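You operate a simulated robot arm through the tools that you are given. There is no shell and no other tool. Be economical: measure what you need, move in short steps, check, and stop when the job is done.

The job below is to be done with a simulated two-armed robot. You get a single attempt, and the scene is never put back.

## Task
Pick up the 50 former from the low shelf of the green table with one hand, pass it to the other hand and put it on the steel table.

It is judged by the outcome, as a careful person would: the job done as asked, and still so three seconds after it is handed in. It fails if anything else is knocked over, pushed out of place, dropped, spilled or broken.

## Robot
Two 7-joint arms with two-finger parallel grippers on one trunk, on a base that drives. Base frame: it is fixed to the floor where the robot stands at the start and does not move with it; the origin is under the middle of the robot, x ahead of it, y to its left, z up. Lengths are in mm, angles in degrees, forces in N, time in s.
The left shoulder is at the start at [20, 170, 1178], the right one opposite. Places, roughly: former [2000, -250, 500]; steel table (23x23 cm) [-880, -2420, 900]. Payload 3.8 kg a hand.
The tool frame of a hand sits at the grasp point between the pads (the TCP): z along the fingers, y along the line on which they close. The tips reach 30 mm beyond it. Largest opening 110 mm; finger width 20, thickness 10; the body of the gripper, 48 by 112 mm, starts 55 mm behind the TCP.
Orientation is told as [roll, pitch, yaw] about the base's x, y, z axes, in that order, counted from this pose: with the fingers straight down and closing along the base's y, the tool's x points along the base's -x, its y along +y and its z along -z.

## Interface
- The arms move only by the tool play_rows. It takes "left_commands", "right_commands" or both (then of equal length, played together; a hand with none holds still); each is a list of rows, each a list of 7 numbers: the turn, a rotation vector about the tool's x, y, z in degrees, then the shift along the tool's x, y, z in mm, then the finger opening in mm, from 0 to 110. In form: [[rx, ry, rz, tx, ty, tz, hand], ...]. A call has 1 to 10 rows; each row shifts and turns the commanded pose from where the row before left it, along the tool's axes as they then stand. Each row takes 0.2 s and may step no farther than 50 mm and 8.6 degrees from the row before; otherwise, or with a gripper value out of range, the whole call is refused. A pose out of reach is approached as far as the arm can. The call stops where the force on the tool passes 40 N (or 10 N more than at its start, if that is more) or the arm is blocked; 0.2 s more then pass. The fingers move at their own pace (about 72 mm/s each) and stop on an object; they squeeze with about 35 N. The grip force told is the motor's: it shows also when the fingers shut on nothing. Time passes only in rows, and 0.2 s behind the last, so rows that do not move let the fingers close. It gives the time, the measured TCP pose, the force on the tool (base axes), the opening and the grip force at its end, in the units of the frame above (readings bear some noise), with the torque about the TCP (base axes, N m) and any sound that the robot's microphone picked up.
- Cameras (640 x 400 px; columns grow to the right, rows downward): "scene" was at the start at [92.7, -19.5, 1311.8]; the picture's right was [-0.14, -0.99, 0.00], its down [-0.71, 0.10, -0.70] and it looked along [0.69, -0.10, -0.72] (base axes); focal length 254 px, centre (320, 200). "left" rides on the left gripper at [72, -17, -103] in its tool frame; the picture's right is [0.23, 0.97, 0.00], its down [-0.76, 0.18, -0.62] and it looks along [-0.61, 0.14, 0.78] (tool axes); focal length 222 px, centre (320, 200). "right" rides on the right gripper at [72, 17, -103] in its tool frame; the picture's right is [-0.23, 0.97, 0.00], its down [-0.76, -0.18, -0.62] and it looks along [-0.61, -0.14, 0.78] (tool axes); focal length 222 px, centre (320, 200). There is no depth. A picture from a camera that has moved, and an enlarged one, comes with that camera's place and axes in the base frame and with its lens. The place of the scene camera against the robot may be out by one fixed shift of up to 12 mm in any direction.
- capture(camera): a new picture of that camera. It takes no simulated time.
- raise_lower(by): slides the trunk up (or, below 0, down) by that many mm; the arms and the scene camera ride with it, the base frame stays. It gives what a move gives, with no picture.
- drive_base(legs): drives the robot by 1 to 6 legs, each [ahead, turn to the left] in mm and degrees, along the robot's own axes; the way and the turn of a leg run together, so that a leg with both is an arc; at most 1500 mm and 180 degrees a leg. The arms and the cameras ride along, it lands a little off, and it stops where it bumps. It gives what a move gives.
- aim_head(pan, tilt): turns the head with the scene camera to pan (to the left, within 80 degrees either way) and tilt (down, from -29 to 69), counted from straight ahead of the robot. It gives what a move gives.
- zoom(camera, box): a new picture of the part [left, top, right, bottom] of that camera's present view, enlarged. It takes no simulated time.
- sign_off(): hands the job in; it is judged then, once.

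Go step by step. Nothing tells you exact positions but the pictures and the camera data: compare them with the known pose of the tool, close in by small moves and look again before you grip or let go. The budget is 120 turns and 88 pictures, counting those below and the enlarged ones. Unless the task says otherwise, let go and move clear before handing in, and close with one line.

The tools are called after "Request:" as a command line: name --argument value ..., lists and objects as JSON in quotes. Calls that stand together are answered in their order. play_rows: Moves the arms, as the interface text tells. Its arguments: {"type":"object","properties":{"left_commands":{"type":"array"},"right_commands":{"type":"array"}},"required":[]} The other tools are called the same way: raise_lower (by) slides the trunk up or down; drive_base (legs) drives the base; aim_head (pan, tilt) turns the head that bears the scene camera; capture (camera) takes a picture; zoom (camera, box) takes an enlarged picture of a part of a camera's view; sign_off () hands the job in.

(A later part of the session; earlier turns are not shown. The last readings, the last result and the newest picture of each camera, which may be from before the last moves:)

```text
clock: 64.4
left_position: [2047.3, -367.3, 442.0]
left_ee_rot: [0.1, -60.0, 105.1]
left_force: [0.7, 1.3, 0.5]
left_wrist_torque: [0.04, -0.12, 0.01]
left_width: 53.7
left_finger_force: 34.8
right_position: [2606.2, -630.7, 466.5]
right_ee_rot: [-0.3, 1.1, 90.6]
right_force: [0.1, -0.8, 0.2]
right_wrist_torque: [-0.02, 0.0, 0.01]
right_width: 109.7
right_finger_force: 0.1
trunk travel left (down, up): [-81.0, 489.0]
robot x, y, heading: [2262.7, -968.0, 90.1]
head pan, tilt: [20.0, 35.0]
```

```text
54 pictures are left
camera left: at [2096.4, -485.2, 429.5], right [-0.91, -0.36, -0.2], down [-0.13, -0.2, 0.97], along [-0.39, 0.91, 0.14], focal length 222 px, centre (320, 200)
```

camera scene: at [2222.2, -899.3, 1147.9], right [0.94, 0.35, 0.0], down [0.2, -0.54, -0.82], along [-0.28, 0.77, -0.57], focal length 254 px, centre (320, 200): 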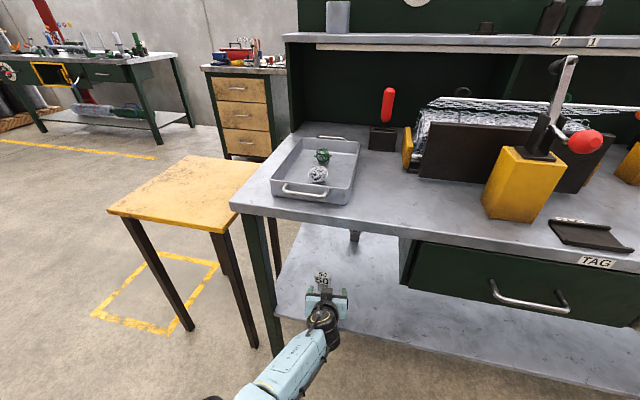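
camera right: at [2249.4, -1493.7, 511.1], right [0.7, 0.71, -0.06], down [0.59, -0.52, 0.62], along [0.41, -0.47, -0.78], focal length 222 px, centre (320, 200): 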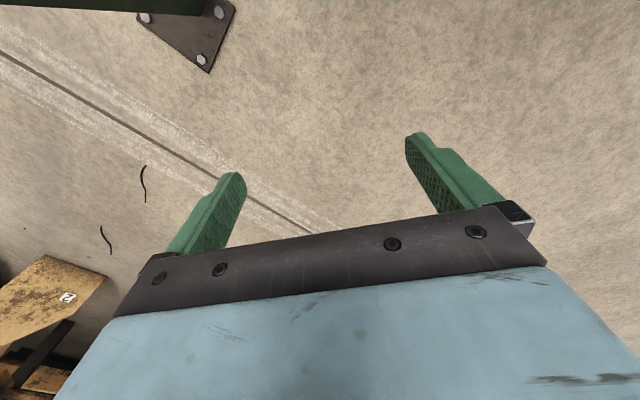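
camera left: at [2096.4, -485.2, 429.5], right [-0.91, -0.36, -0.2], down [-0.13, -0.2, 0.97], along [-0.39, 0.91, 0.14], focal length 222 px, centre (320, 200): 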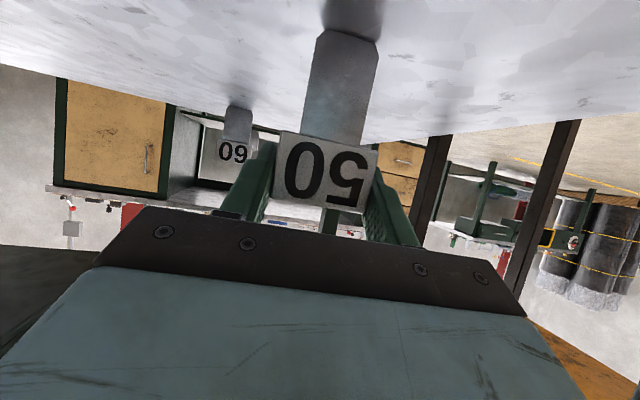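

The left hand grips the head at 53.7 mm with 35 N. I'll lift 50 mm with the trunk, then back straight out.

Request:
raise_lower --by 50

Request:
capture --camera "left"

Request:
capture --camera "scene"

```text
clock: 65.3
left_position: [2046.9, -367.0, 493.8]
left_ee_rot: [0.1, -60.1, 105.1]
left_force: [0.1, 0.5, -1.7]
left_wrist_torque: [0.04, 0.0, 0.0]
left_width: 53.9
left_finger_force: 34.9
right_position: [2607.2, -628.6, 515.6]
right_ee_rot: [-0.3, 1.1, 90.6]
right_force: [-0.7, -0.3, 0.0]
right_wrist_torque: [-0.02, 0.01, 0.02]
right_width: 109.8
right_finger_force: 0.0
trunk travel left (down, up): [-131.0, 439.0]
robot x, y, heading: [2262.5, -968.1, 90.4]
head pan, tilt: [20.0, 35.0]
```

```text
53 pictures are left
camera left: at [2096.3, -485.2, 479.2], right [-0.91, -0.36, -0.2], down [-0.13, -0.2, 0.97], along [-0.39, 0.91, 0.14], focal length 222 px, centre (320, 200)
```

left: 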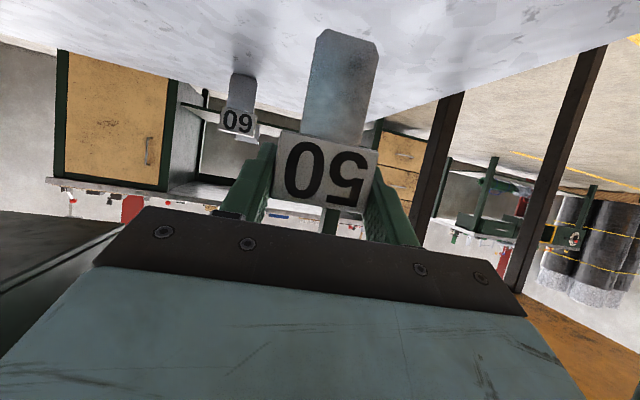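

```text
52 pictures are left
camera scene: at [2222.0, -874.1, 1183.8], right [0.94, 0.35, 0.0], down [0.2, -0.54, -0.82], along [-0.28, 0.77, -0.57], focal length 254 px, centre (320, 200)
```

scene: 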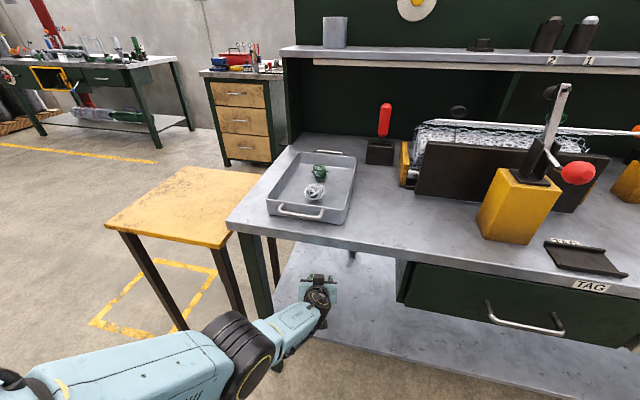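

Lifted cleanly. Now backing straight out from under the table.

Request:
drive_base --legs '[[-190, 0]]'

Request:
play_rows --left_commands '[[0, 0, 0, 20, 10, -35, 30], [0, 0, 0, 20, 10, -35, 30], [0, 0, 0, 20, 10, -35, 30], [0, 0, 0, 0, 0, 0, 30]]'

Request:
capture --camera "scene"

```text
clock: 66.9
left_position: [2046.9, -556.6, 491.0]
left_ee_rot: [0.1, -60.2, 105.2]
left_force: [0.0, -0.3, -2.2]
left_wrist_torque: [0.0, -0.03, -0.03]
left_width: 54.0
left_finger_force: 35.0
right_position: [2605.4, -817.9, 515.9]
right_ee_rot: [-0.3, 1.0, 90.7]
right_force: [-0.7, -1.1, 0.9]
right_wrist_torque: [0.01, -0.01, 0.0]
right_width: 110.0
right_finger_force: 0.1
trunk travel left (down, up): [-131.0, 439.0]
robot x, y, heading: [2263.1, -1157.2, 90.4]
head pan, tilt: [20.0, 35.0]
```

```text
clock: 67.9
left_position: [2049.0, -683.4, 489.8]
left_ee_rot: [0.2, -60.1, 105.1]
left_force: [-0.1, -0.4, -1.8]
left_wrist_torque: [-0.03, 0.01, 0.03]
left_width: 53.6
left_finger_force: 35.3
right_position: [2605.7, -817.8, 515.7]
right_ee_rot: [-0.3, 1.2, 90.7]
right_force: [0.3, 0.4, -0.2]
right_wrist_torque: [-0.01, 0.01, 0.0]
right_width: 110.0
right_finger_force: 0.2
trunk travel left (down, up): [-131.0, 439.0]
robot x, y, heading: [2264.6, -1162.3, 90.2]
head pan, tilt: [20.0, 35.0]
```

```text
51 pictures are left
camera scene: at [2222.8, -1063.7, 1183.9], right [0.94, 0.35, 0.0], down [0.2, -0.54, -0.82], along [-0.28, 0.77, -0.57], focal length 254 px, centre (320, 200)
```

scene: 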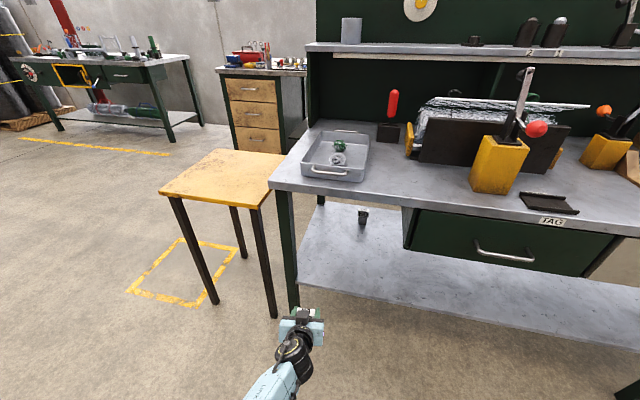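

The former is out and held. I'll do the handover here. First I swing the left hand across in front of the robot, yawing it to point to the right, so the right hand can take the head from above.

Request:
play_rows --left_commands '[[0, 0, 0, 8.7, -26.4, -15.2, 30], [0, 0, 0, 8.7, -26.4, -15.2, 30], [0, 0, 0, 8.7, -26.4, -15.2, 30], [0, 0, 0, 8.7, -26.4, -15.2, 30], [7.36, 0, 4.25, 0, 0, 0, 30], [7.36, 0, 4.25, 0, 0, 0, 30], [7.36, 0, 4.25, 0, 0, 0, 30], [7.36, 0, 4.25, 0, 0, 0, 30], [7.36, 0, 4.25, 0, 0, 0, 30], [0, 0, 0, 0, 0, 0, 30]]'

Request:
aim_head --pan 0 --tilt 55

Request:
capture --camera "scene"

```text
clock: 70.1
left_position: [2170.0, -720.1, 492.5]
left_ee_rot: [0.3, -60.1, 62.4]
left_force: [0.3, -0.1, -2.0]
left_wrist_torque: [0.01, -0.06, -0.01]
left_width: 53.8
left_finger_force: 34.9
right_position: [2606.5, -818.2, 515.9]
right_ee_rot: [-0.3, 1.1, 90.7]
right_force: [0.7, -0.5, 0.2]
right_wrist_torque: [0.01, -0.01, 0.01]
right_width: 110.4
right_finger_force: 0.0
trunk travel left (down, up): [-131.0, 439.0]
robot x, y, heading: [2261.0, -1156.7, 90.5]
head pan, tilt: [20.0, 35.0]
```

```text
clock: 70.9
left_position: [2169.2, -722.3, 491.6]
left_ee_rot: [0.2, -60.1, 62.5]
left_force: [0.5, -1.1, -2.1]
left_wrist_torque: [0.0, -0.04, 0.03]
left_width: 53.9
left_finger_force: 35.2
right_position: [2606.2, -817.8, 516.5]
right_ee_rot: [-0.3, 1.1, 90.8]
right_force: [-0.4, 0.5, 0.0]
right_wrist_torque: [0.0, -0.03, -0.02]
right_width: 110.0
right_finger_force: 0.0
trunk travel left (down, up): [-131.0, 439.0]
robot x, y, heading: [2261.3, -1162.9, 90.2]
head pan, tilt: [0.0, 55.0]
```

```text
50 pictures are left
camera scene: at [2253.0, -1074.0, 1155.7], right [1.0, 0.01, 0.0], down [0.01, -0.82, -0.57], along [0.0, 0.57, -0.82], focal length 254 px, centre (320, 200)
```

scene: 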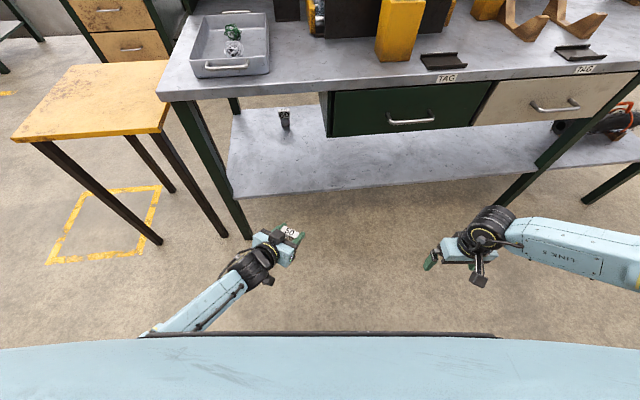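

That works well. I'll continue the yaw to about 20° and bring the former in front of the chest.

Request:
play_rows --left_commands '[[7.36, 0, 4.25, 0, 0, 0, 30], [7.36, 0, 4.25, 0, 0, 0, 30], [7.36, 0, 4.25, 0, 0, 0, 30], [7.36, 0, 4.25, 0, 0, 0, 30], [7.36, 0, 4.25, 0, 0, 0, 30], [0, 0, 0, -12.2, -20.4, 21.2, 30], [0, 0, 0, -12.2, -20.4, 21.2, 30], [0, 0, 0, -12.2, -20.4, 21.2, 30], [0, 0, 0, -12.2, -20.4, 21.2, 30], [0, 0, 0, 0, 0, 0, 30]]'

Request:
capture --camera "scene"

Request:
capture --camera "right"

```text
clock: 73.1
left_position: [2289.2, -765.6, 491.8]
left_ee_rot: [0.4, -60.0, 20.0]
left_force: [-0.2, -0.3, -1.7]
left_wrist_torque: [0.0, 0.0, -0.02]
left_width: 53.7
left_finger_force: 35.1
right_position: [2605.5, -818.4, 515.8]
right_ee_rot: [-0.2, 1.1, 90.7]
right_force: [0.4, -0.1, 0.5]
right_wrist_torque: [0.01, -0.01, 0.01]
right_width: 109.9
right_finger_force: 0.0
trunk travel left (down, up): [-131.0, 439.0]
robot x, y, heading: [2260.4, -1160.5, 90.2]
head pan, tilt: [0.0, 55.0]
```

```text
49 pictures are left
camera scene: at [2253.1, -1074.1, 1155.6], right [1.0, 0.01, 0.0], down [0.0, -0.82, -0.57], along [0.0, 0.57, -0.82], focal length 254 px, centre (320, 200)
```

scene: 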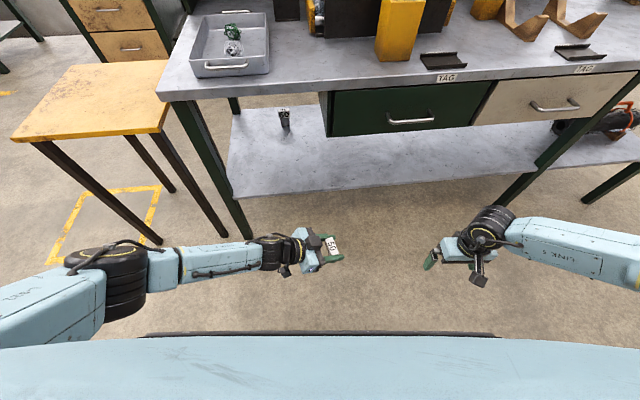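

```text
48 pictures are left
camera right: at [2589.0, -888.3, 620.8], right [-0.98, 0.22, -0.01], down [0.17, 0.78, 0.61], along [0.14, 0.59, -0.79], focal length 222 px, centre (320, 200)
```

right: 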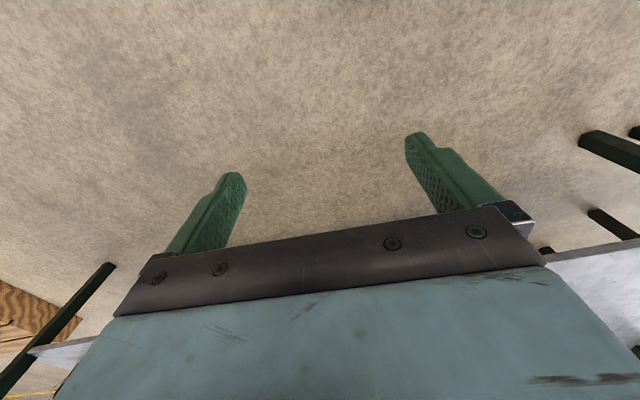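

The left hand presents the former with its head centre at about (2298, -762, 483). The right hand will yaw to 110° (closing front/back on the head), rise, and hover about 110 mm above it.

Request:
play_rows --right_commands '[[0, -0.37, -6.43, 0, 0, -34, 50], [0, -0.37, -6.43, 0, 0, -34, 50], [0, -0.37, -6.43, 0, 0, -34, 50], [0, 0, 0, -22.5, 38.5, 0, 50], [0, 0, 0, -22.5, 38.5, 0, 50], [0, 0, 0, -22.5, 38.5, 0, 50], [0, 0, 0, -22.5, 38.5, 0, 50], [0, 0, 0, -22.5, 38.5, 0, 50], [0, 0, 0, -22.5, 38.5, 0, 50], [0, 0, 0, 0, 0, 0, 50]]'

Request:
capture --camera "scene"

Request:
capture --camera "right"

```text
clock: 75.3
left_position: [2290.3, -764.2, 492.5]
left_ee_rot: [0.4, -60.0, 19.9]
left_force: [0.6, 1.0, -2.7]
left_wrist_torque: [-0.02, -0.02, 0.0]
left_width: 53.7
left_finger_force: 34.9
right_position: [2341.9, -769.3, 618.0]
right_ee_rot: [-0.1, -0.1, 110.0]
right_force: [-0.3, 0.2, 0.0]
right_wrist_torque: [0.02, 0.04, 0.02]
right_width: 50.0
right_finger_force: 0.2
trunk travel left (down, up): [-131.0, 439.0]
robot x, y, heading: [2262.3, -1161.7, 90.4]
head pan, tilt: [0.0, 55.0]
```

```text
47 pictures are left
camera scene: at [2253.0, -1074.1, 1155.6], right [1.0, 0.01, 0.0], down [0.0, -0.82, -0.57], along [0.0, 0.57, -0.82], focal length 254 px, centre (320, 200)
```

scene: 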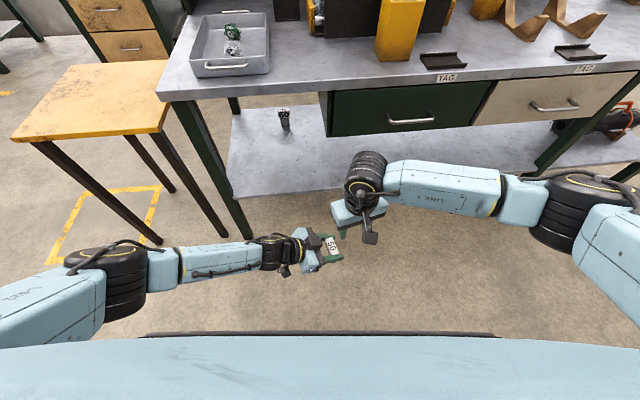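

```text
46 pictures are left
camera right: at [2351.0, -842.8, 721.5], right [-0.99, -0.12, 0.0], down [-0.09, 0.78, 0.62], along [-0.07, 0.62, -0.78], focal length 222 px, centre (320, 200)
```

right: 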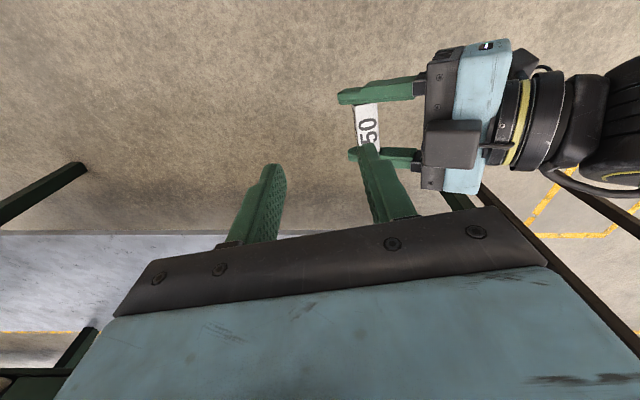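

A dark block sits on top of the left gripper, and it could crowd the right gripper's body. I'll zoom from both cameras to measure it.

Request:
zoom --camera "scene" --box '[250, 200, 370, 290]'

Request:
zoom --camera "right" --box '[320, 20, 560, 220]'

```text
4.44 times, centred on (310, 245) of scene
camera zoom: at [2253.0, -1074.1, 1155.6], right [1.0, 0.01, 0.0], down [0.0, -0.82, -0.57], along [0.0, 0.57, -0.82], focal length 1131 px, centre (364, 0)
```

zoom: 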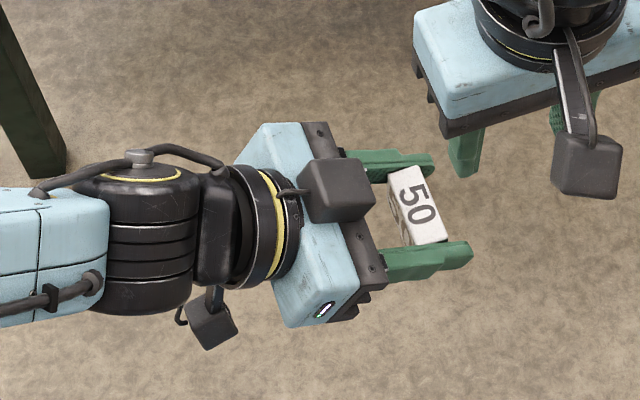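

```text
2.00 times, centred on (440, 120) of right
camera zoom: at [2351.0, -842.8, 721.5], right [-0.99, -0.12, 0.0], down [-0.09, 0.78, 0.62], along [-0.07, 0.62, -0.78], focal length 444 px, centre (80, 360)
```

zoom: 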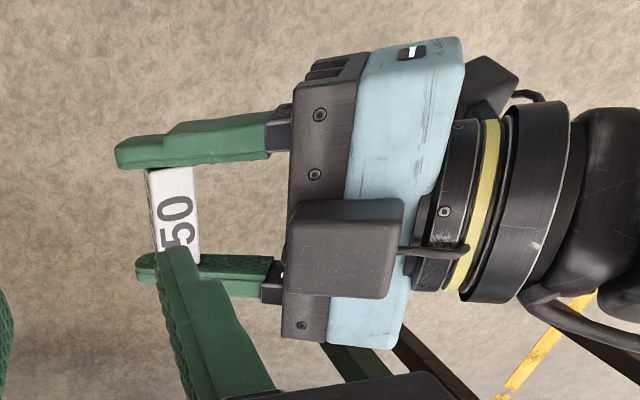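

The block's top lies just above the left gripper body, so a top-down grip with only the right fingertips on the head should clear it by about 10 mm. I'll move directly above the head at a higher z with a 44 mm opening, then check.

Request:
play_rows --right_commands '[[0, 0, 0, -22, 37.5, 0, 44], [0, 0, 0, 0, 0, 30, 44], [0, 0, 0, 0, 0, 0, 44]]'

Request:
zoom --camera "right" --box '[180, 40, 500, 240]'

Request:
zoom --camera "scene" --box '[250, 180, 410, 290]'

```text
clock: 76.1
left_position: [2289.6, -764.6, 491.5]
left_ee_rot: [0.3, -60.0, 20.0]
left_force: [-0.8, 0.6, -2.0]
left_wrist_torque: [0.02, 0.01, -0.01]
left_width: 53.7
left_finger_force: 35.0
right_position: [2300.1, -760.8, 586.8]
right_ee_rot: [-0.1, 0.0, 110.0]
right_force: [0.1, -0.4, 0.5]
right_wrist_torque: [0.01, 0.01, 0.01]
right_width: 43.9
right_finger_force: 0.1
trunk travel left (down, up): [-131.0, 439.0]
robot x, y, heading: [2264.1, -1157.8, 90.1]
head pan, tilt: [0.0, 55.0]
```

```text
2.00 times, centred on (340, 140) of right
camera zoom: at [2308.2, -834.8, 691.6], right [-0.99, -0.12, 0.0], down [-0.09, 0.78, 0.62], along [-0.07, 0.62, -0.78], focal length 444 px, centre (280, 320)
```

zoom: 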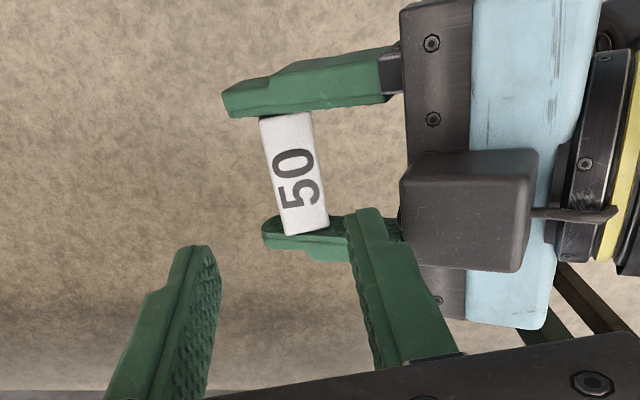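

```text
3.64 times, centred on (330, 235) of scene
camera zoom: at [2253.2, -1074.1, 1155.6], right [1.0, 0.01, 0.0], down [0.0, -0.82, -0.57], along [0.0, 0.57, -0.82], focal length 925 px, centre (284, 73)
```

zoom: 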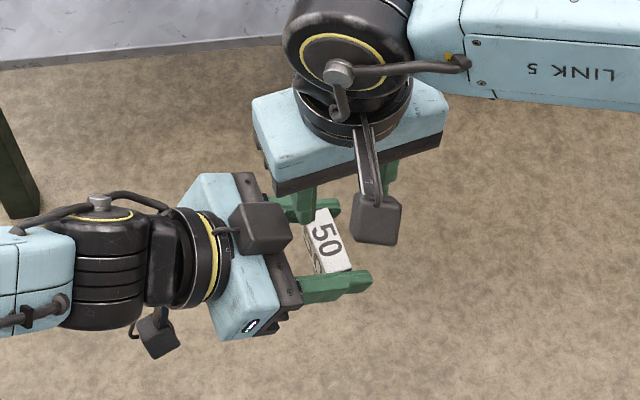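

The head is actually only 20 mm deep and sits about 9 mm closer to the left palm than I assumed. I'll re-centre, narrow the opening to 32 mm, descend partway and check clearances.

Request:
play_rows --right_commands '[[0, 0, 0, 0, 8.7, 0, 32], [0, 0, 0, 0, 0, 20, 32], [0, 0, 0, 0, 0, 18, 32], [0, 0, 0, 0, 0, 0, 32]]'

Request:
zoom --camera "right" --box '[180, 40, 500, 240]'

Request:
zoom --camera "scene" --box '[270, 200, 370, 275]'

Request:
zoom --camera "left" --box '[160, 0, 480, 240]'

```text
clock: 77.1
left_position: [2289.2, -765.0, 492.2]
left_ee_rot: [0.3, -60.0, 19.9]
left_force: [0.1, 0.5, -2.7]
left_wrist_torque: [-0.03, -0.02, -0.02]
left_width: 53.8
left_finger_force: 35.1
right_position: [2292.1, -765.3, 550.1]
right_ee_rot: [-0.1, 0.0, 110.1]
right_force: [0.5, 0.8, -0.8]
right_wrist_torque: [0.02, 0.01, -0.02]
right_width: 31.9
right_finger_force: 0.0
trunk travel left (down, up): [-131.0, 439.0]
robot x, y, heading: [2262.4, -1157.8, 90.2]
head pan, tilt: [0.0, 55.0]
```

```text
2.00 times, centred on (340, 140) of right
camera zoom: at [2300.5, -838.1, 652.7], right [-0.99, -0.12, 0.0], down [-0.09, 0.78, 0.62], along [-0.07, 0.62, -0.78], focal length 444 px, centre (280, 320)
```

zoom: 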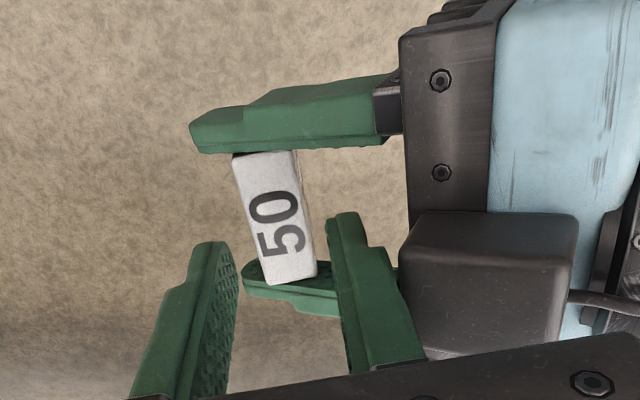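

```text
5.33 times, centred on (320, 238) of scene
camera zoom: at [2253.1, -1074.1, 1155.6], right [1.0, 0.01, 0.0], down [0.0, -0.82, -0.57], along [0.0, 0.57, -0.82], focal length 1357 px, centre (320, 0)
```

zoom: 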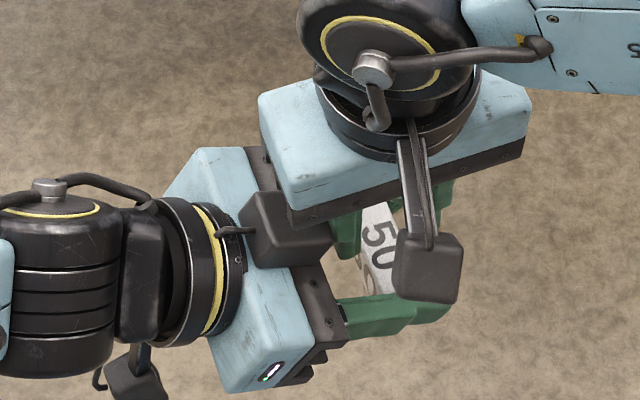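

```text
1.67 times, centred on (320, 120) of left
camera zoom: at [2178.2, -825.1, 480.0], right [-0.44, 0.88, -0.19], down [-0.21, 0.11, 0.97], along [0.87, 0.47, 0.13], focal length 370 px, centre (320, 333)
```

zoom: 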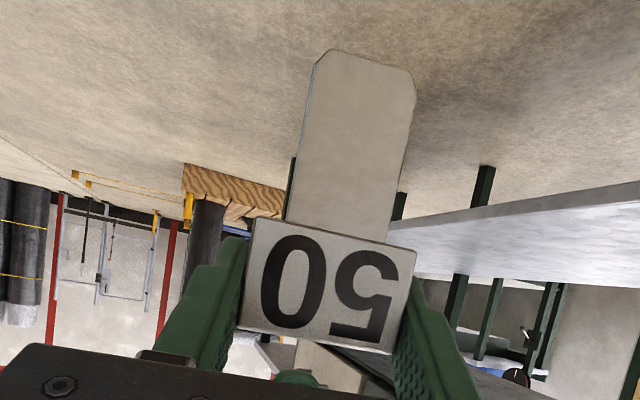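

Clearances look good: the block's top is about 35 mm below the right body and the head is centred within 2 mm. I'll descend 34 mm and look again before closing.

Request:
play_rows --right_commands '[[0, 0, 0, 0.5, -1.5, 12, 32], [0, 0, 0, 0, 0, 12, 32], [0, 0, 0, 0, 0, 10, 32], [0, 0, 0, 0, 0, 0, 32]]'

Request:
zoom --camera "right" --box '[180, 60, 500, 260]'

Request:
zoom --camera "left" --box '[160, 60, 480, 300]'

```text
clock: 78.1
left_position: [2287.1, -764.6, 490.6]
left_ee_rot: [0.3, -59.6, 20.1]
left_force: [-1.8, 3.7, -20.7]
left_wrist_torque: [0.14, -1.06, -0.21]
left_width: 53.7
left_finger_force: 35.5
right_position: [2291.2, -763.9, 517.8]
right_ee_rot: [0.1, -0.1, 109.9]
right_force: [1.9, -2.2, 18.5]
right_wrist_torque: [-0.25, 1.1, 0.23]
right_width: 31.9
right_finger_force: 0.0
trunk travel left (down, up): [-131.0, 439.0]
robot x, y, heading: [2261.2, -1161.9, 90.6]
head pan, tilt: [0.0, 55.0]
```

```text
2.00 times, centred on (340, 160) of right
camera zoom: at [2300.8, -836.7, 620.3], right [-0.99, -0.12, 0.0], down [-0.09, 0.78, 0.62], along [-0.08, 0.62, -0.78], focal length 444 px, centre (280, 280)
```

zoom: 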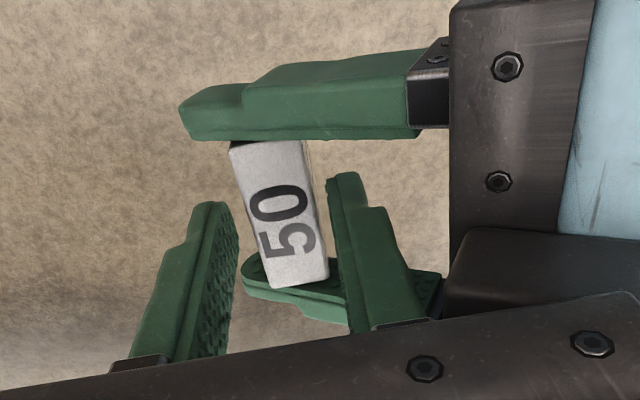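

```text
1.67 times, centred on (320, 180) of left
camera zoom: at [2176.3, -825.9, 478.6], right [-0.45, 0.87, -0.19], down [-0.2, 0.11, 0.97], along [0.87, 0.47, 0.13], focal length 370 px, centre (320, 233)
```

zoom: 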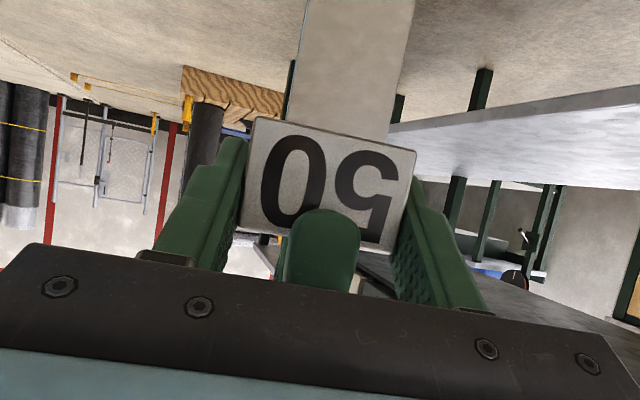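

The right body has just touched the left block (~18 N). The fingers already overlap the head's upper ~13 mm, so I'll lift 3 mm to relieve contact, then close the right hand.

Request:
play_rows --right_commands '[[0, 0, 0, 0, 0, -3, 32], [0, 0, 0, 0, 0, 0, 20], [0, 0, 0, 0, 0, 0, 10], [0, 0, 0, 0, 0, 0, 5], [0, 0, 0, 0, 0, 0, 5]]'

Request:
zoom --camera "right" --box '[180, 60, 500, 260]'

```text
clock: 79.3
left_position: [2289.5, -765.0, 492.0]
left_ee_rot: [0.2, -60.1, 20.0]
left_force: [-5.1, -5.2, -12.4]
left_wrist_torque: [1.2, -2.47, 0.12]
left_width: 53.5
left_finger_force: 35.2
right_position: [2292.9, -763.8, 518.3]
right_ee_rot: [0.0, 0.1, 110.0]
right_force: [4.1, 4.7, 10.6]
right_wrist_torque: [-1.1, 2.48, -0.16]
right_width: 21.4
right_finger_force: 34.7
trunk travel left (down, up): [-131.0, 439.0]
robot x, y, heading: [2261.3, -1155.9, 90.5]
head pan, tilt: [0.0, 55.0]
```

```text
2.00 times, centred on (340, 160) of right
camera zoom: at [2301.5, -837.1, 622.6], right [-0.99, -0.12, 0.0], down [-0.09, 0.78, 0.62], along [-0.07, 0.62, -0.78], focal length 444 px, centre (280, 280)
```

zoom: 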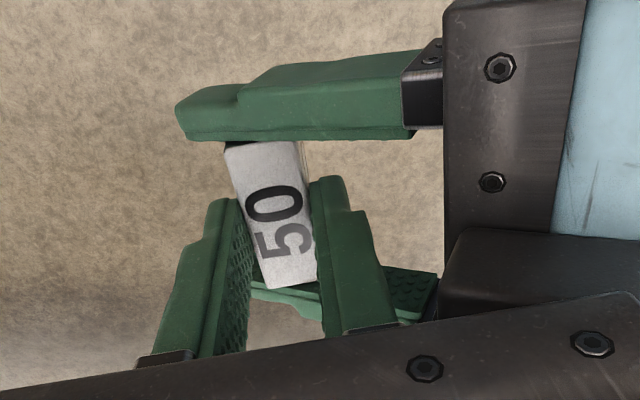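

Both hands hold the head (right at 21.4 mm, 35 N). Now I'll open the left hand and retreat it horizontally and slightly down, so its block stays clear of the right body.

Request:
play_rows --left_commands '[[0, 0, 0, 0, 0, 0, 60], [0, 0, 0, 0, 0, 0, 75], [0, 0, 0, 0, 0, 0, 80], [0, 0, 0, 0, 0, 0, 80]]'

Request:
capture --camera "left"

```text
clock: 80.3
left_position: [2289.7, -766.0, 490.8]
left_ee_rot: [0.2, -60.0, 19.9]
left_force: [-1.4, -7.5, -12.9]
left_wrist_torque: [0.85, -0.68, 0.36]
left_width: 80.1
left_finger_force: 0.0
right_position: [2292.5, -763.4, 519.8]
right_ee_rot: [-0.1, 0.0, 110.0]
right_force: [0.9, 8.1, 10.1]
right_wrist_torque: [-0.7, 0.71, -0.42]
right_width: 21.4
right_finger_force: 35.4
trunk travel left (down, up): [-131.0, 439.0]
robot x, y, heading: [2260.5, -1160.2, 90.2]
head pan, tilt: [0.0, 55.0]
```

```text
35 pictures are left
camera left: at [2178.2, -825.5, 479.8], right [-0.44, 0.88, -0.19], down [-0.21, 0.11, 0.97], along [0.87, 0.47, 0.13], focal length 222 px, centre (320, 200)
```

left: 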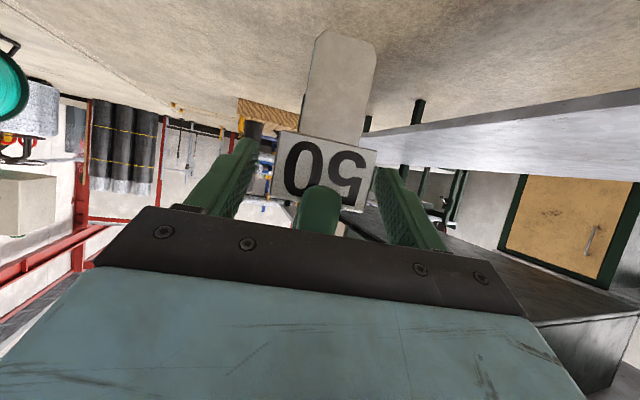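

The right hand holds it. There's still light contact, so I'll open the left wider, ease it down, and draw it back horizontally.

Request:
play_rows --left_commands '[[0, 0, 0, 0, 0, 0, 105], [0, 0, 0, 3.5, 0, 2, 105], [0, 0, 0, 12, 0, -16, 105], [0, 0, 0, 18, 0, -24, 105], [0, 0, 0, 18, 0, -24, 105], [0, 0, 0, 18, 0, -24, 105], [0, 0, 0, 18, 0, -24, 105], [0, 0, 0, 0, 0, 0, 105]]'

Request:
capture --camera "left"

Request:
capture --camera "scene"

```text
clock: 82.1
left_position: [2159.0, -810.7, 471.8]
left_ee_rot: [0.5, -60.0, 19.9]
left_force: [-0.1, -0.6, -0.6]
left_wrist_torque: [-0.02, -0.01, 0.01]
left_width: 105.2
left_finger_force: 0.1
right_position: [2293.5, -763.1, 519.2]
right_ee_rot: [-0.1, -0.1, 110.0]
right_force: [-0.6, 0.6, 0.8]
right_wrist_torque: [0.0, -0.01, 0.0]
right_width: 21.6
right_finger_force: 35.0
trunk travel left (down, up): [-131.0, 439.0]
robot x, y, heading: [2261.0, -1156.5, 90.4]
head pan, tilt: [0.0, 55.0]
```

```text
34 pictures are left
camera left: at [2047.2, -871.9, 459.3], right [-0.44, 0.88, -0.19], down [-0.21, 0.11, 0.97], along [0.87, 0.47, 0.14], focal length 222 px, centre (320, 200)
```

left: 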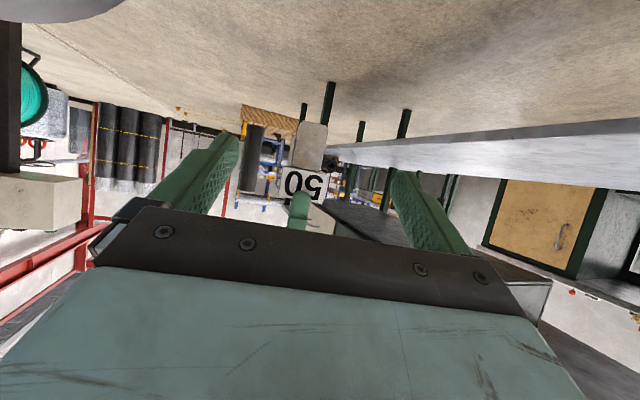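

```text
33 pictures are left
camera scene: at [2253.0, -1074.1, 1155.6], right [1.0, 0.01, 0.0], down [0.0, -0.82, -0.57], along [0.0, 0.57, -0.82], focal length 254 px, centre (320, 200)
```

scene: 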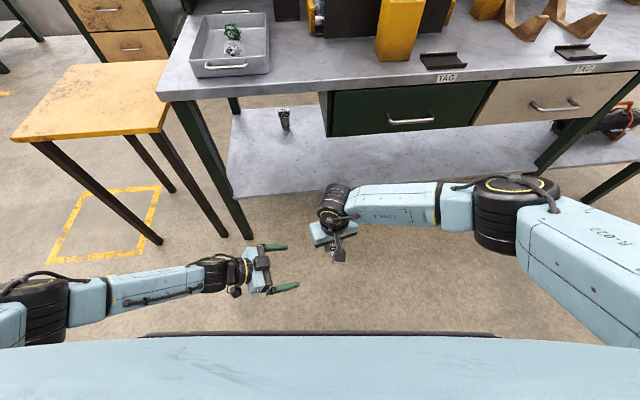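

The handover worked: the right hand holds the former upright and the left is clear. Next I'll bring both arms to a compact travel pose.

Request:
play_rows --left_commands '[[-7.36, 0, -4.25, 0, 0, 0, 105], [-7.36, 0, -4.25, 0, 0, 0, 105], [-7.36, 0, -4.25, 0, 0, 0, 105], [-7.36, 0, -4.25, 0, 0, 0, 105], [-7.36, 0, -4.25, 0, 0, 0, 105], [-7.36, 0, -4.25, 0, 0, 0, 105], [-7.36, 0, -4.25, 0, 0, 0, 105], [-7.36, 0, -4.25, 0, 0, 0, 105], [0, 0, 0, 0, 0, 0, 105], [0, 0, 0, 0, 0, 0, 105]]' --right_commands '[[0, 0, 0, 25.6, -29.4, 0, 5], [0, 0, 0, 25.6, -29.4, 0, 5], [0, 0, 0, 25.6, -29.4, 0, 5], [0, 0, 0, 25.6, -29.4, 0, 5], [0, 0, 0, 25.6, -29.4, 0, 5], [0, 0, 0, 25.6, -29.4, 0, 5], [0, 0, 6.6, 0, 0, 0, 5], [0, 0, 6.6, 0, 0, 0, 5], [0, 0, 6.6, 0, 0, 0, 5], [0, 0, 0, 0, 0, 0, 5]]'

Request:
play_rows --left_commands '[[0, 8.57, 0, 0, 0, 0, 60], [0, 8.57, 0, 0, 0, 0, 40], [0, 8.57, 0, 0, 0, 0, 40], [0, 8.57, 0, 0, 0, 0, 40], [0, 8.57, 0, 0, 0, 0, 40], [0, 8.57, 0, 0, 0, 0, 40], [0, 8.57, 0, 0, 0, 0, 40], [0, 0, 0, 20, 25, 0, 40], [0, 0, 0, 20, 25, 0, 40], [0, 0, 0, 0, 0, 0, 40]]'

Request:
capture --camera "scene"

```text
clock: 84.3
left_position: [2159.1, -812.6, 470.1]
left_ee_rot: [0.3, -60.1, 88.1]
left_force: [-0.5, 0.2, -0.4]
left_wrist_torque: [-0.02, -0.02, 0.01]
left_width: 104.9
left_finger_force: 0.1
right_position: [2510.6, -849.0, 516.9]
right_ee_rot: [-0.1, 0.0, 90.2]
right_force: [0.5, -0.3, -0.5]
right_wrist_torque: [-0.04, 0.02, -0.04]
right_width: 21.6
right_finger_force: 35.1
trunk travel left (down, up): [-131.0, 439.0]
robot x, y, heading: [2262.0, -1161.2, 90.1]
head pan, tilt: [0.0, 55.0]
```

```text
clock: 86.5
left_position: [2107.1, -850.4, 470.3]
left_ee_rot: [-0.1, -0.1, 88.2]
left_force: [-0.3, 0.4, 0.0]
left_wrist_torque: [0.0, 0.0, 0.03]
left_width: 40.1
left_finger_force: 0.0
right_position: [2511.3, -850.1, 518.7]
right_ee_rot: [-0.1, 0.0, 90.3]
right_force: [0.2, -0.6, -0.3]
right_wrist_torque: [-0.01, 0.01, 0.02]
right_width: 21.4
right_finger_force: 34.8
trunk travel left (down, up): [-131.0, 439.0]
robot x, y, heading: [2261.5, -1158.5, 90.4]
head pan, tilt: [0.0, 55.0]
```

```text
32 pictures are left
camera scene: at [2253.1, -1074.1, 1155.6], right [1.0, 0.01, 0.0], down [0.0, -0.82, -0.57], along [0.0, 0.57, -0.82], focal length 254 px, centre (320, 200)
```

scene: 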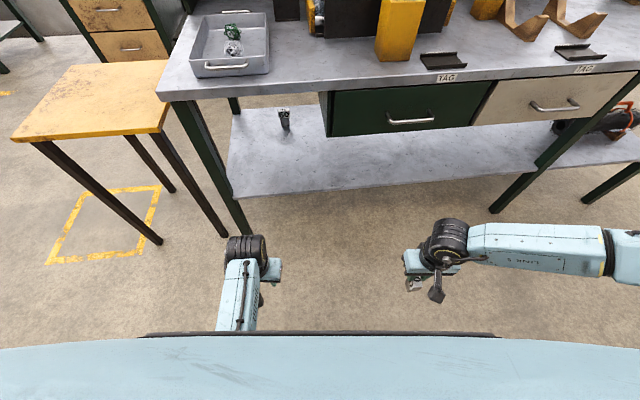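

Both arms are compact. I'll move ahead 175 mm, raise the trunk so the elbows pass above the table height, and turn left to face back down the lane.

Request:
drive_base --legs '[[175, 0]]'

Request:
raise_lower --by 330

Request:
drive_base --legs '[[0, 88]]'

Request:
aim_head --pan 0 --tilt 40

Request:
capture --camera "scene"

```text
clock: 88.0
left_position: [2106.8, -677.3, 469.8]
left_ee_rot: [0.1, -0.1, 88.2]
left_force: [0.5, 0.8, -0.3]
left_wrist_torque: [0.0, 0.02, 0.02]
left_width: 40.0
left_finger_force: 0.1
right_position: [2509.2, -676.4, 518.1]
right_ee_rot: [-0.1, 0.0, 90.2]
right_force: [-0.6, 0.4, 0.3]
right_wrist_torque: [-0.01, 0.02, 0.01]
right_width: 21.6
right_finger_force: 34.6
trunk travel left (down, up): [-131.0, 439.0]
robot x, y, heading: [2262.5, -985.7, 90.6]
head pan, tilt: [0.0, 55.0]
```

```text
clock: 91.2
left_position: [2106.7, -678.3, 800.9]
left_ee_rot: [0.1, -0.1, 88.3]
left_force: [-0.4, 0.7, -0.3]
left_wrist_torque: [0.01, 0.03, 0.02]
left_width: 40.1
left_finger_force: 0.0
right_position: [2510.8, -676.0, 849.2]
right_ee_rot: [-0.1, 0.0, 90.2]
right_force: [0.3, -0.1, -2.0]
right_wrist_torque: [0.03, 0.01, 0.01]
right_width: 21.3
right_finger_force: 35.1
trunk travel left (down, up): [-461.0, 109.0]
robot x, y, heading: [2260.0, -988.8, 89.9]
head pan, tilt: [0.0, 55.0]
```

```text
clock: 95.3
left_position: [1943.2, -1122.4, 800.5]
left_ee_rot: [0.1, 0.0, 174.8]
left_force: [-0.1, -0.7, -0.2]
left_wrist_torque: [0.03, 0.02, -0.01]
left_width: 39.9
left_finger_force: 0.2
right_position: [1964.3, -719.1, 849.4]
right_ee_rot: [-0.1, 0.0, 176.9]
right_force: [-0.2, -0.2, -1.7]
right_wrist_torque: [-0.03, 0.0, 0.0]
right_width: 21.4
right_finger_force: 35.5
trunk travel left (down, up): [-461.0, 109.0]
robot x, y, heading: [2259.0, -987.4, 177.2]
head pan, tilt: [0.0, 55.0]
```

```text
clock: 96.1
left_position: [1942.7, -1123.3, 800.6]
left_ee_rot: [0.1, -0.1, 174.8]
left_force: [-0.2, -0.2, -0.1]
left_wrist_torque: [-0.01, -0.03, -0.03]
left_width: 40.0
left_finger_force: 0.1
right_position: [1963.5, -719.5, 849.4]
right_ee_rot: [-0.1, 0.0, 176.9]
right_force: [-0.1, 0.1, -1.9]
right_wrist_torque: [-0.01, 0.02, 0.0]
right_width: 21.6
right_finger_force: 35.1
trunk travel left (down, up): [-461.0, 109.0]
robot x, y, heading: [2263.4, -985.3, 176.9]
head pan, tilt: [0.0, 40.0]
```

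```text
31 pictures are left
camera scene: at [2146.6, -989.3, 1506.3], right [0.05, 1.0, 0.0], down [0.64, -0.03, -0.77], along [-0.76, 0.04, -0.64], focal length 254 px, centre (320, 200)
```

scene: 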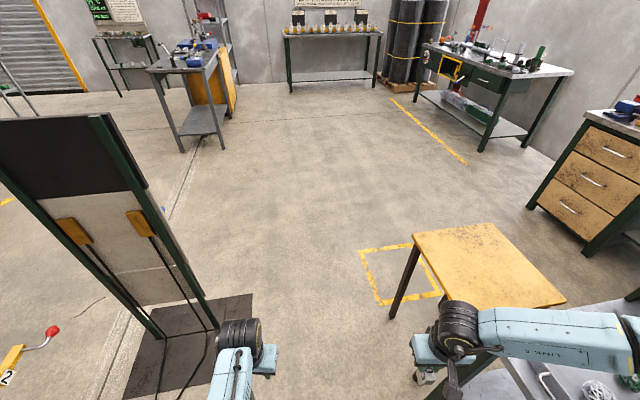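

The lane ahead is clear: panel on the left at y≈-1560, stool on the right. I'll drive through it.

Request:
drive_base --legs '[[1400, 0]]'

Request:
aim_head --pan 35 --tilt 25

Request:
capture --camera "scene"

Request:
capture --camera "right"

```text
clock: 103.1
left_position: [544.2, -1055.6, 800.8]
left_ee_rot: [0.1, -0.1, 175.3]
left_force: [-1.1, -0.7, 0.9]
left_wrist_torque: [0.0, 0.01, 0.01]
left_width: 40.0
left_finger_force: 0.1
right_position: [565.1, -651.8, 848.7]
right_ee_rot: [-0.1, 0.0, 177.3]
right_force: [-0.1, 0.1, -1.6]
right_wrist_torque: [0.0, 0.02, 0.0]
right_width: 21.3
right_finger_force: 35.2
trunk travel left (down, up): [-461.0, 109.0]
robot x, y, heading: [861.7, -916.2, 177.2]
head pan, tilt: [0.0, 40.0]
```

```text
clock: 104.1
left_position: [545.9, -1054.6, 801.2]
left_ee_rot: [0.1, -0.1, 175.3]
left_force: [-0.6, -0.2, -0.8]
left_wrist_torque: [0.0, -0.02, -0.03]
left_width: 39.8
left_finger_force: 0.1
right_position: [564.8, -650.9, 848.8]
right_ee_rot: [-0.1, -0.1, 177.1]
right_force: [-0.1, 0.6, -2.5]
right_wrist_torque: [-0.02, 0.0, -0.02]
right_width: 21.5
right_finger_force: 34.7
trunk travel left (down, up): [-461.0, 109.0]
robot x, y, heading: [861.3, -916.1, 177.4]
head pan, tilt: [35.0, 25.0]
```

```text
30 pictures are left
camera scene: at [755.4, -974.0, 1529.6], right [-0.53, 0.85, 0.0], down [0.36, 0.23, -0.91], along [-0.77, -0.48, -0.42], focal length 254 px, centre (320, 200)
```

scene: 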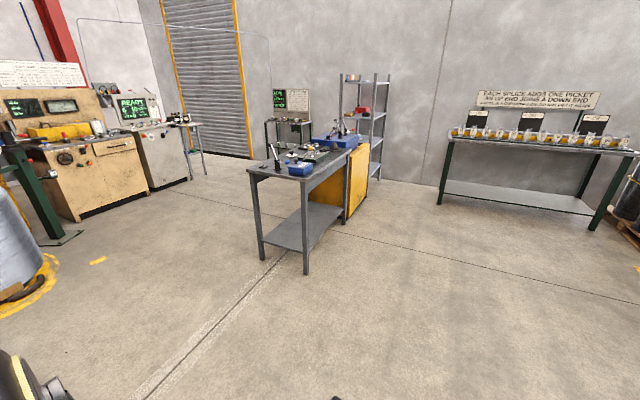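

```text
29 pictures are left
camera right: at [636.2, -672.4, 952.2], right [-0.28, -0.96, 0.0], down [-0.75, 0.21, 0.62], along [-0.6, 0.17, -0.78], focal length 222 px, centre (320, 200)
```

right: 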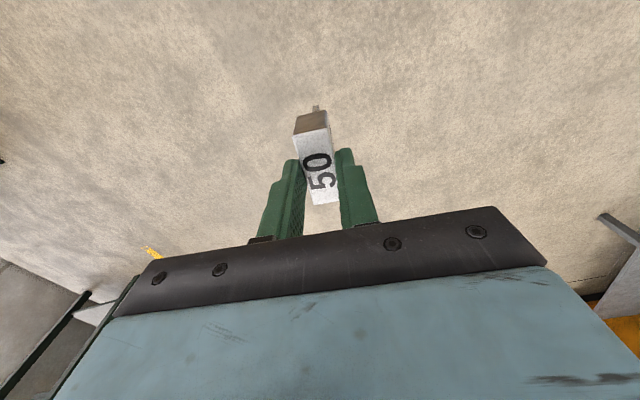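

The former is held upright. The steel table is ahead on the left, so I'll zoom in on it.

Request:
zoom --camera "scene" --box '[230, 70, 400, 280]'

```text
1.90 times, centred on (315, 175) of scene
camera zoom: at [755.4, -974.0, 1529.6], right [-0.53, 0.85, 0.0], down [0.36, 0.23, -0.91], along [-0.77, -0.48, -0.42], focal length 485 px, centre (330, 248)
```

zoom: 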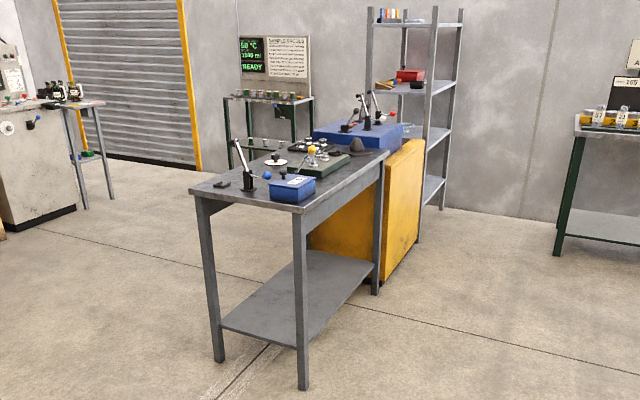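

The table's near end is at x≈-640, spanning y≈-2480 to -2010, and it carries several items. I'll drive up to its end and look at the surface from above.

Request:
drive_base --legs '[[0, 57], [1450, 0], [0, -54]]'

Request:
raise_lower --by 100

Request:
aim_head --pan 10 --tilt 40

Request:
capture --camera "scene"

```text
clock: 116.3
left_position: [-288.6, -2261.6, 801.1]
left_ee_rot: [0.2, -0.1, 178.7]
left_force: [-0.3, -0.4, -0.3]
left_wrist_torque: [0.02, 0.0, 0.0]
left_width: 39.8
left_finger_force: 0.0
right_position: [-293.1, -1858.0, 848.6]
right_ee_rot: [-0.1, 0.0, -179.3]
right_force: [0.5, 0.3, -2.0]
right_wrist_torque: [0.02, -0.01, 0.02]
right_width: 21.4
right_finger_force: 35.2
trunk travel left (down, up): [-461.0, 109.0]
robot x, y, heading: [20.4, -2106.3, -179.2]
head pan, tilt: [35.0, 25.0]
```

```text
clock: 117.6
left_position: [-287.7, -2262.2, 901.0]
left_ee_rot: [0.1, -0.1, 178.7]
left_force: [-0.1, -0.8, -0.5]
left_wrist_torque: [-0.05, 0.0, 0.01]
left_width: 39.9
left_finger_force: 0.1
right_position: [-293.5, -1858.4, 948.2]
right_ee_rot: [-0.1, 0.0, -179.2]
right_force: [-0.5, -0.3, -2.7]
right_wrist_torque: [0.04, -0.05, -0.01]
right_width: 21.5
right_finger_force: 34.9
trunk travel left (down, up): [-561.0, 9.0]
robot x, y, heading: [19.8, -2104.2, -179.3]
head pan, tilt: [35.0, 25.0]
```

```text
clock: 118.5
left_position: [-287.7, -2260.5, 899.3]
left_ee_rot: [0.1, -0.1, 178.7]
left_force: [0.4, -0.2, 0.7]
left_wrist_torque: [0.02, -0.02, 0.0]
left_width: 40.0
left_finger_force: 0.0
right_position: [-292.9, -1858.5, 948.7]
right_ee_rot: [-0.2, 0.0, -179.3]
right_force: [0.5, -0.3, -1.7]
right_wrist_torque: [-0.06, -0.04, 0.01]
right_width: 21.4
right_finger_force: 34.9
trunk travel left (down, up): [-561.0, 9.0]
robot x, y, heading: [21.3, -2106.7, -179.2]
head pan, tilt: [10.0, 40.0]
```

```text
27 pictures are left
camera scene: at [-92.4, -2128.9, 1606.4], right [-0.19, 0.98, 0.0], down [0.63, 0.12, -0.77], along [-0.75, -0.14, -0.64], focal length 254 px, centre (320, 200)
```

scene: 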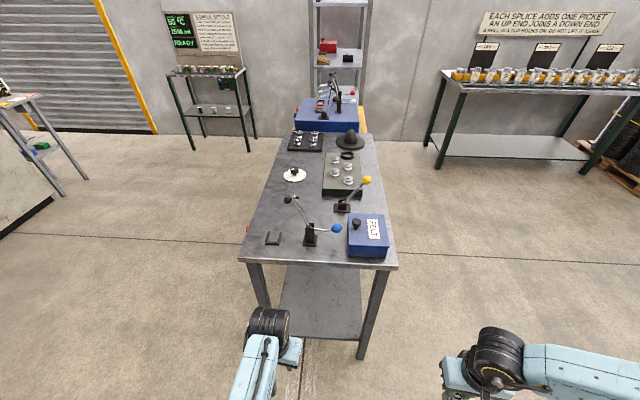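

The clear patch is on the left part of the table, around pixel (280, 205), which matches the given spot (-880, -2420). I'll zoom to map it.

Request:
zoom --camera "scene" --box '[230, 130, 410, 275]'

```text
2.76 times, centred on (320, 202) of scene
camera zoom: at [-92.4, -2128.9, 1606.4], right [-0.19, 0.98, 0.0], down [0.63, 0.12, -0.77], along [-0.75, -0.14, -0.64], focal length 702 px, centre (320, 193)
```

zoom: 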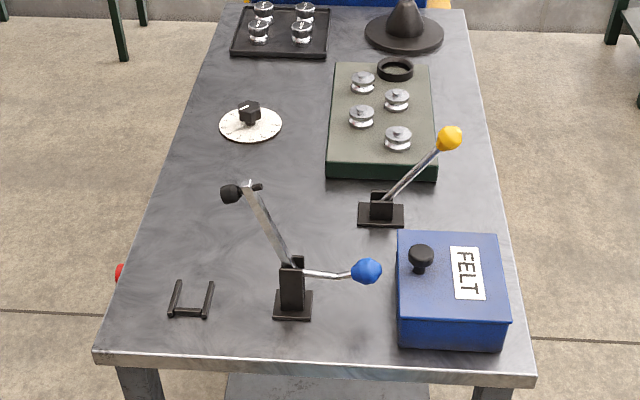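

I plan to place it from the table's left (-y) side, so the arm stays clear of the lever tools. I'll raise the left hand for clearance and drive around to that side.

Request:
play_rows --left_commands '[[0, 0, 0, 0, 0, -45, 40], [0, 0, 0, 0, 0, -45, 40], [0, 0, 0, 0, 0, -45, 40], [0, 0, 0, 0, 0, 0, 40]]'

Request:
drive_base --legs '[[0, 67], [990, 0], [0, -64], [640, 0]]'

Request:
aim_head --pan -60 --tilt 40

Request:
capture --camera "scene"

```text
clock: 119.5
left_position: [-285.8, -2261.4, 1037.3]
left_ee_rot: [0.1, -0.1, 178.7]
left_force: [0.5, 0.0, 0.6]
left_wrist_torque: [0.0, 0.01, 0.04]
left_width: 40.1
left_finger_force: 0.0
right_position: [-293.2, -1857.9, 948.7]
right_ee_rot: [-0.1, 0.0, -179.3]
right_force: [-0.1, 0.2, -1.7]
right_wrist_torque: [0.0, -0.01, -0.01]
right_width: 21.2
right_finger_force: 35.3
trunk travel left (down, up): [-561.0, 9.0]
robot x, y, heading: [23.1, -2100.8, -179.0]
head pan, tilt: [10.0, 40.0]
```

```text
clock: 133.6
left_position: [-1302.8, -3227.8, 1037.0]
left_ee_rot: [0.1, 0.0, -178.6]
left_force: [-0.9, -0.7, -0.7]
left_wrist_torque: [-0.04, -0.01, 0.01]
left_width: 40.0
left_finger_force: 0.1
right_position: [-1328.0, -2825.4, 947.9]
right_ee_rot: [0.0, 0.0, -176.7]
right_force: [0.4, 0.8, -1.8]
right_wrist_torque: [0.0, -0.04, 0.01]
right_width: 21.6
right_finger_force: 34.8
trunk travel left (down, up): [-561.0, 9.0]
robot x, y, heading: [-1007.3, -3055.1, -176.6]
head pan, tilt: [10.0, 40.0]
```

```text
clock: 135.0
left_position: [-1301.1, -3227.6, 1037.2]
left_ee_rot: [0.0, 0.0, -178.6]
left_force: [0.2, 0.5, 0.1]
left_wrist_torque: [0.0, 0.03, 0.04]
left_width: 39.9
left_finger_force: 0.2
right_position: [-1328.6, -2824.4, 948.4]
right_ee_rot: [0.0, 0.0, -176.6]
right_force: [0.3, -1.0, -1.9]
right_wrist_torque: [0.02, -0.03, 0.02]
right_width: 21.5
right_finger_force: 35.0
trunk travel left (down, up): [-561.0, 9.0]
robot x, y, heading: [-1000.5, -3055.0, -176.4]
head pan, tilt: [-60.0, 40.0]
```

```text
25 pictures are left
camera scene: at [-1079.2, -2995.1, 1606.3], right [0.83, 0.55, 0.0], down [0.36, -0.54, -0.77], along [-0.42, 0.64, -0.64], focal length 254 px, centre (320, 200)
```

scene: 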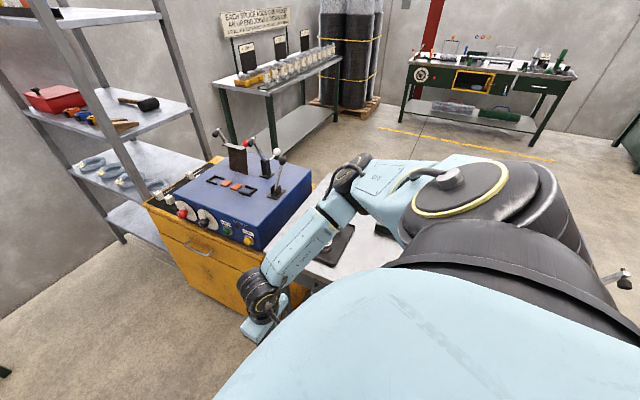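

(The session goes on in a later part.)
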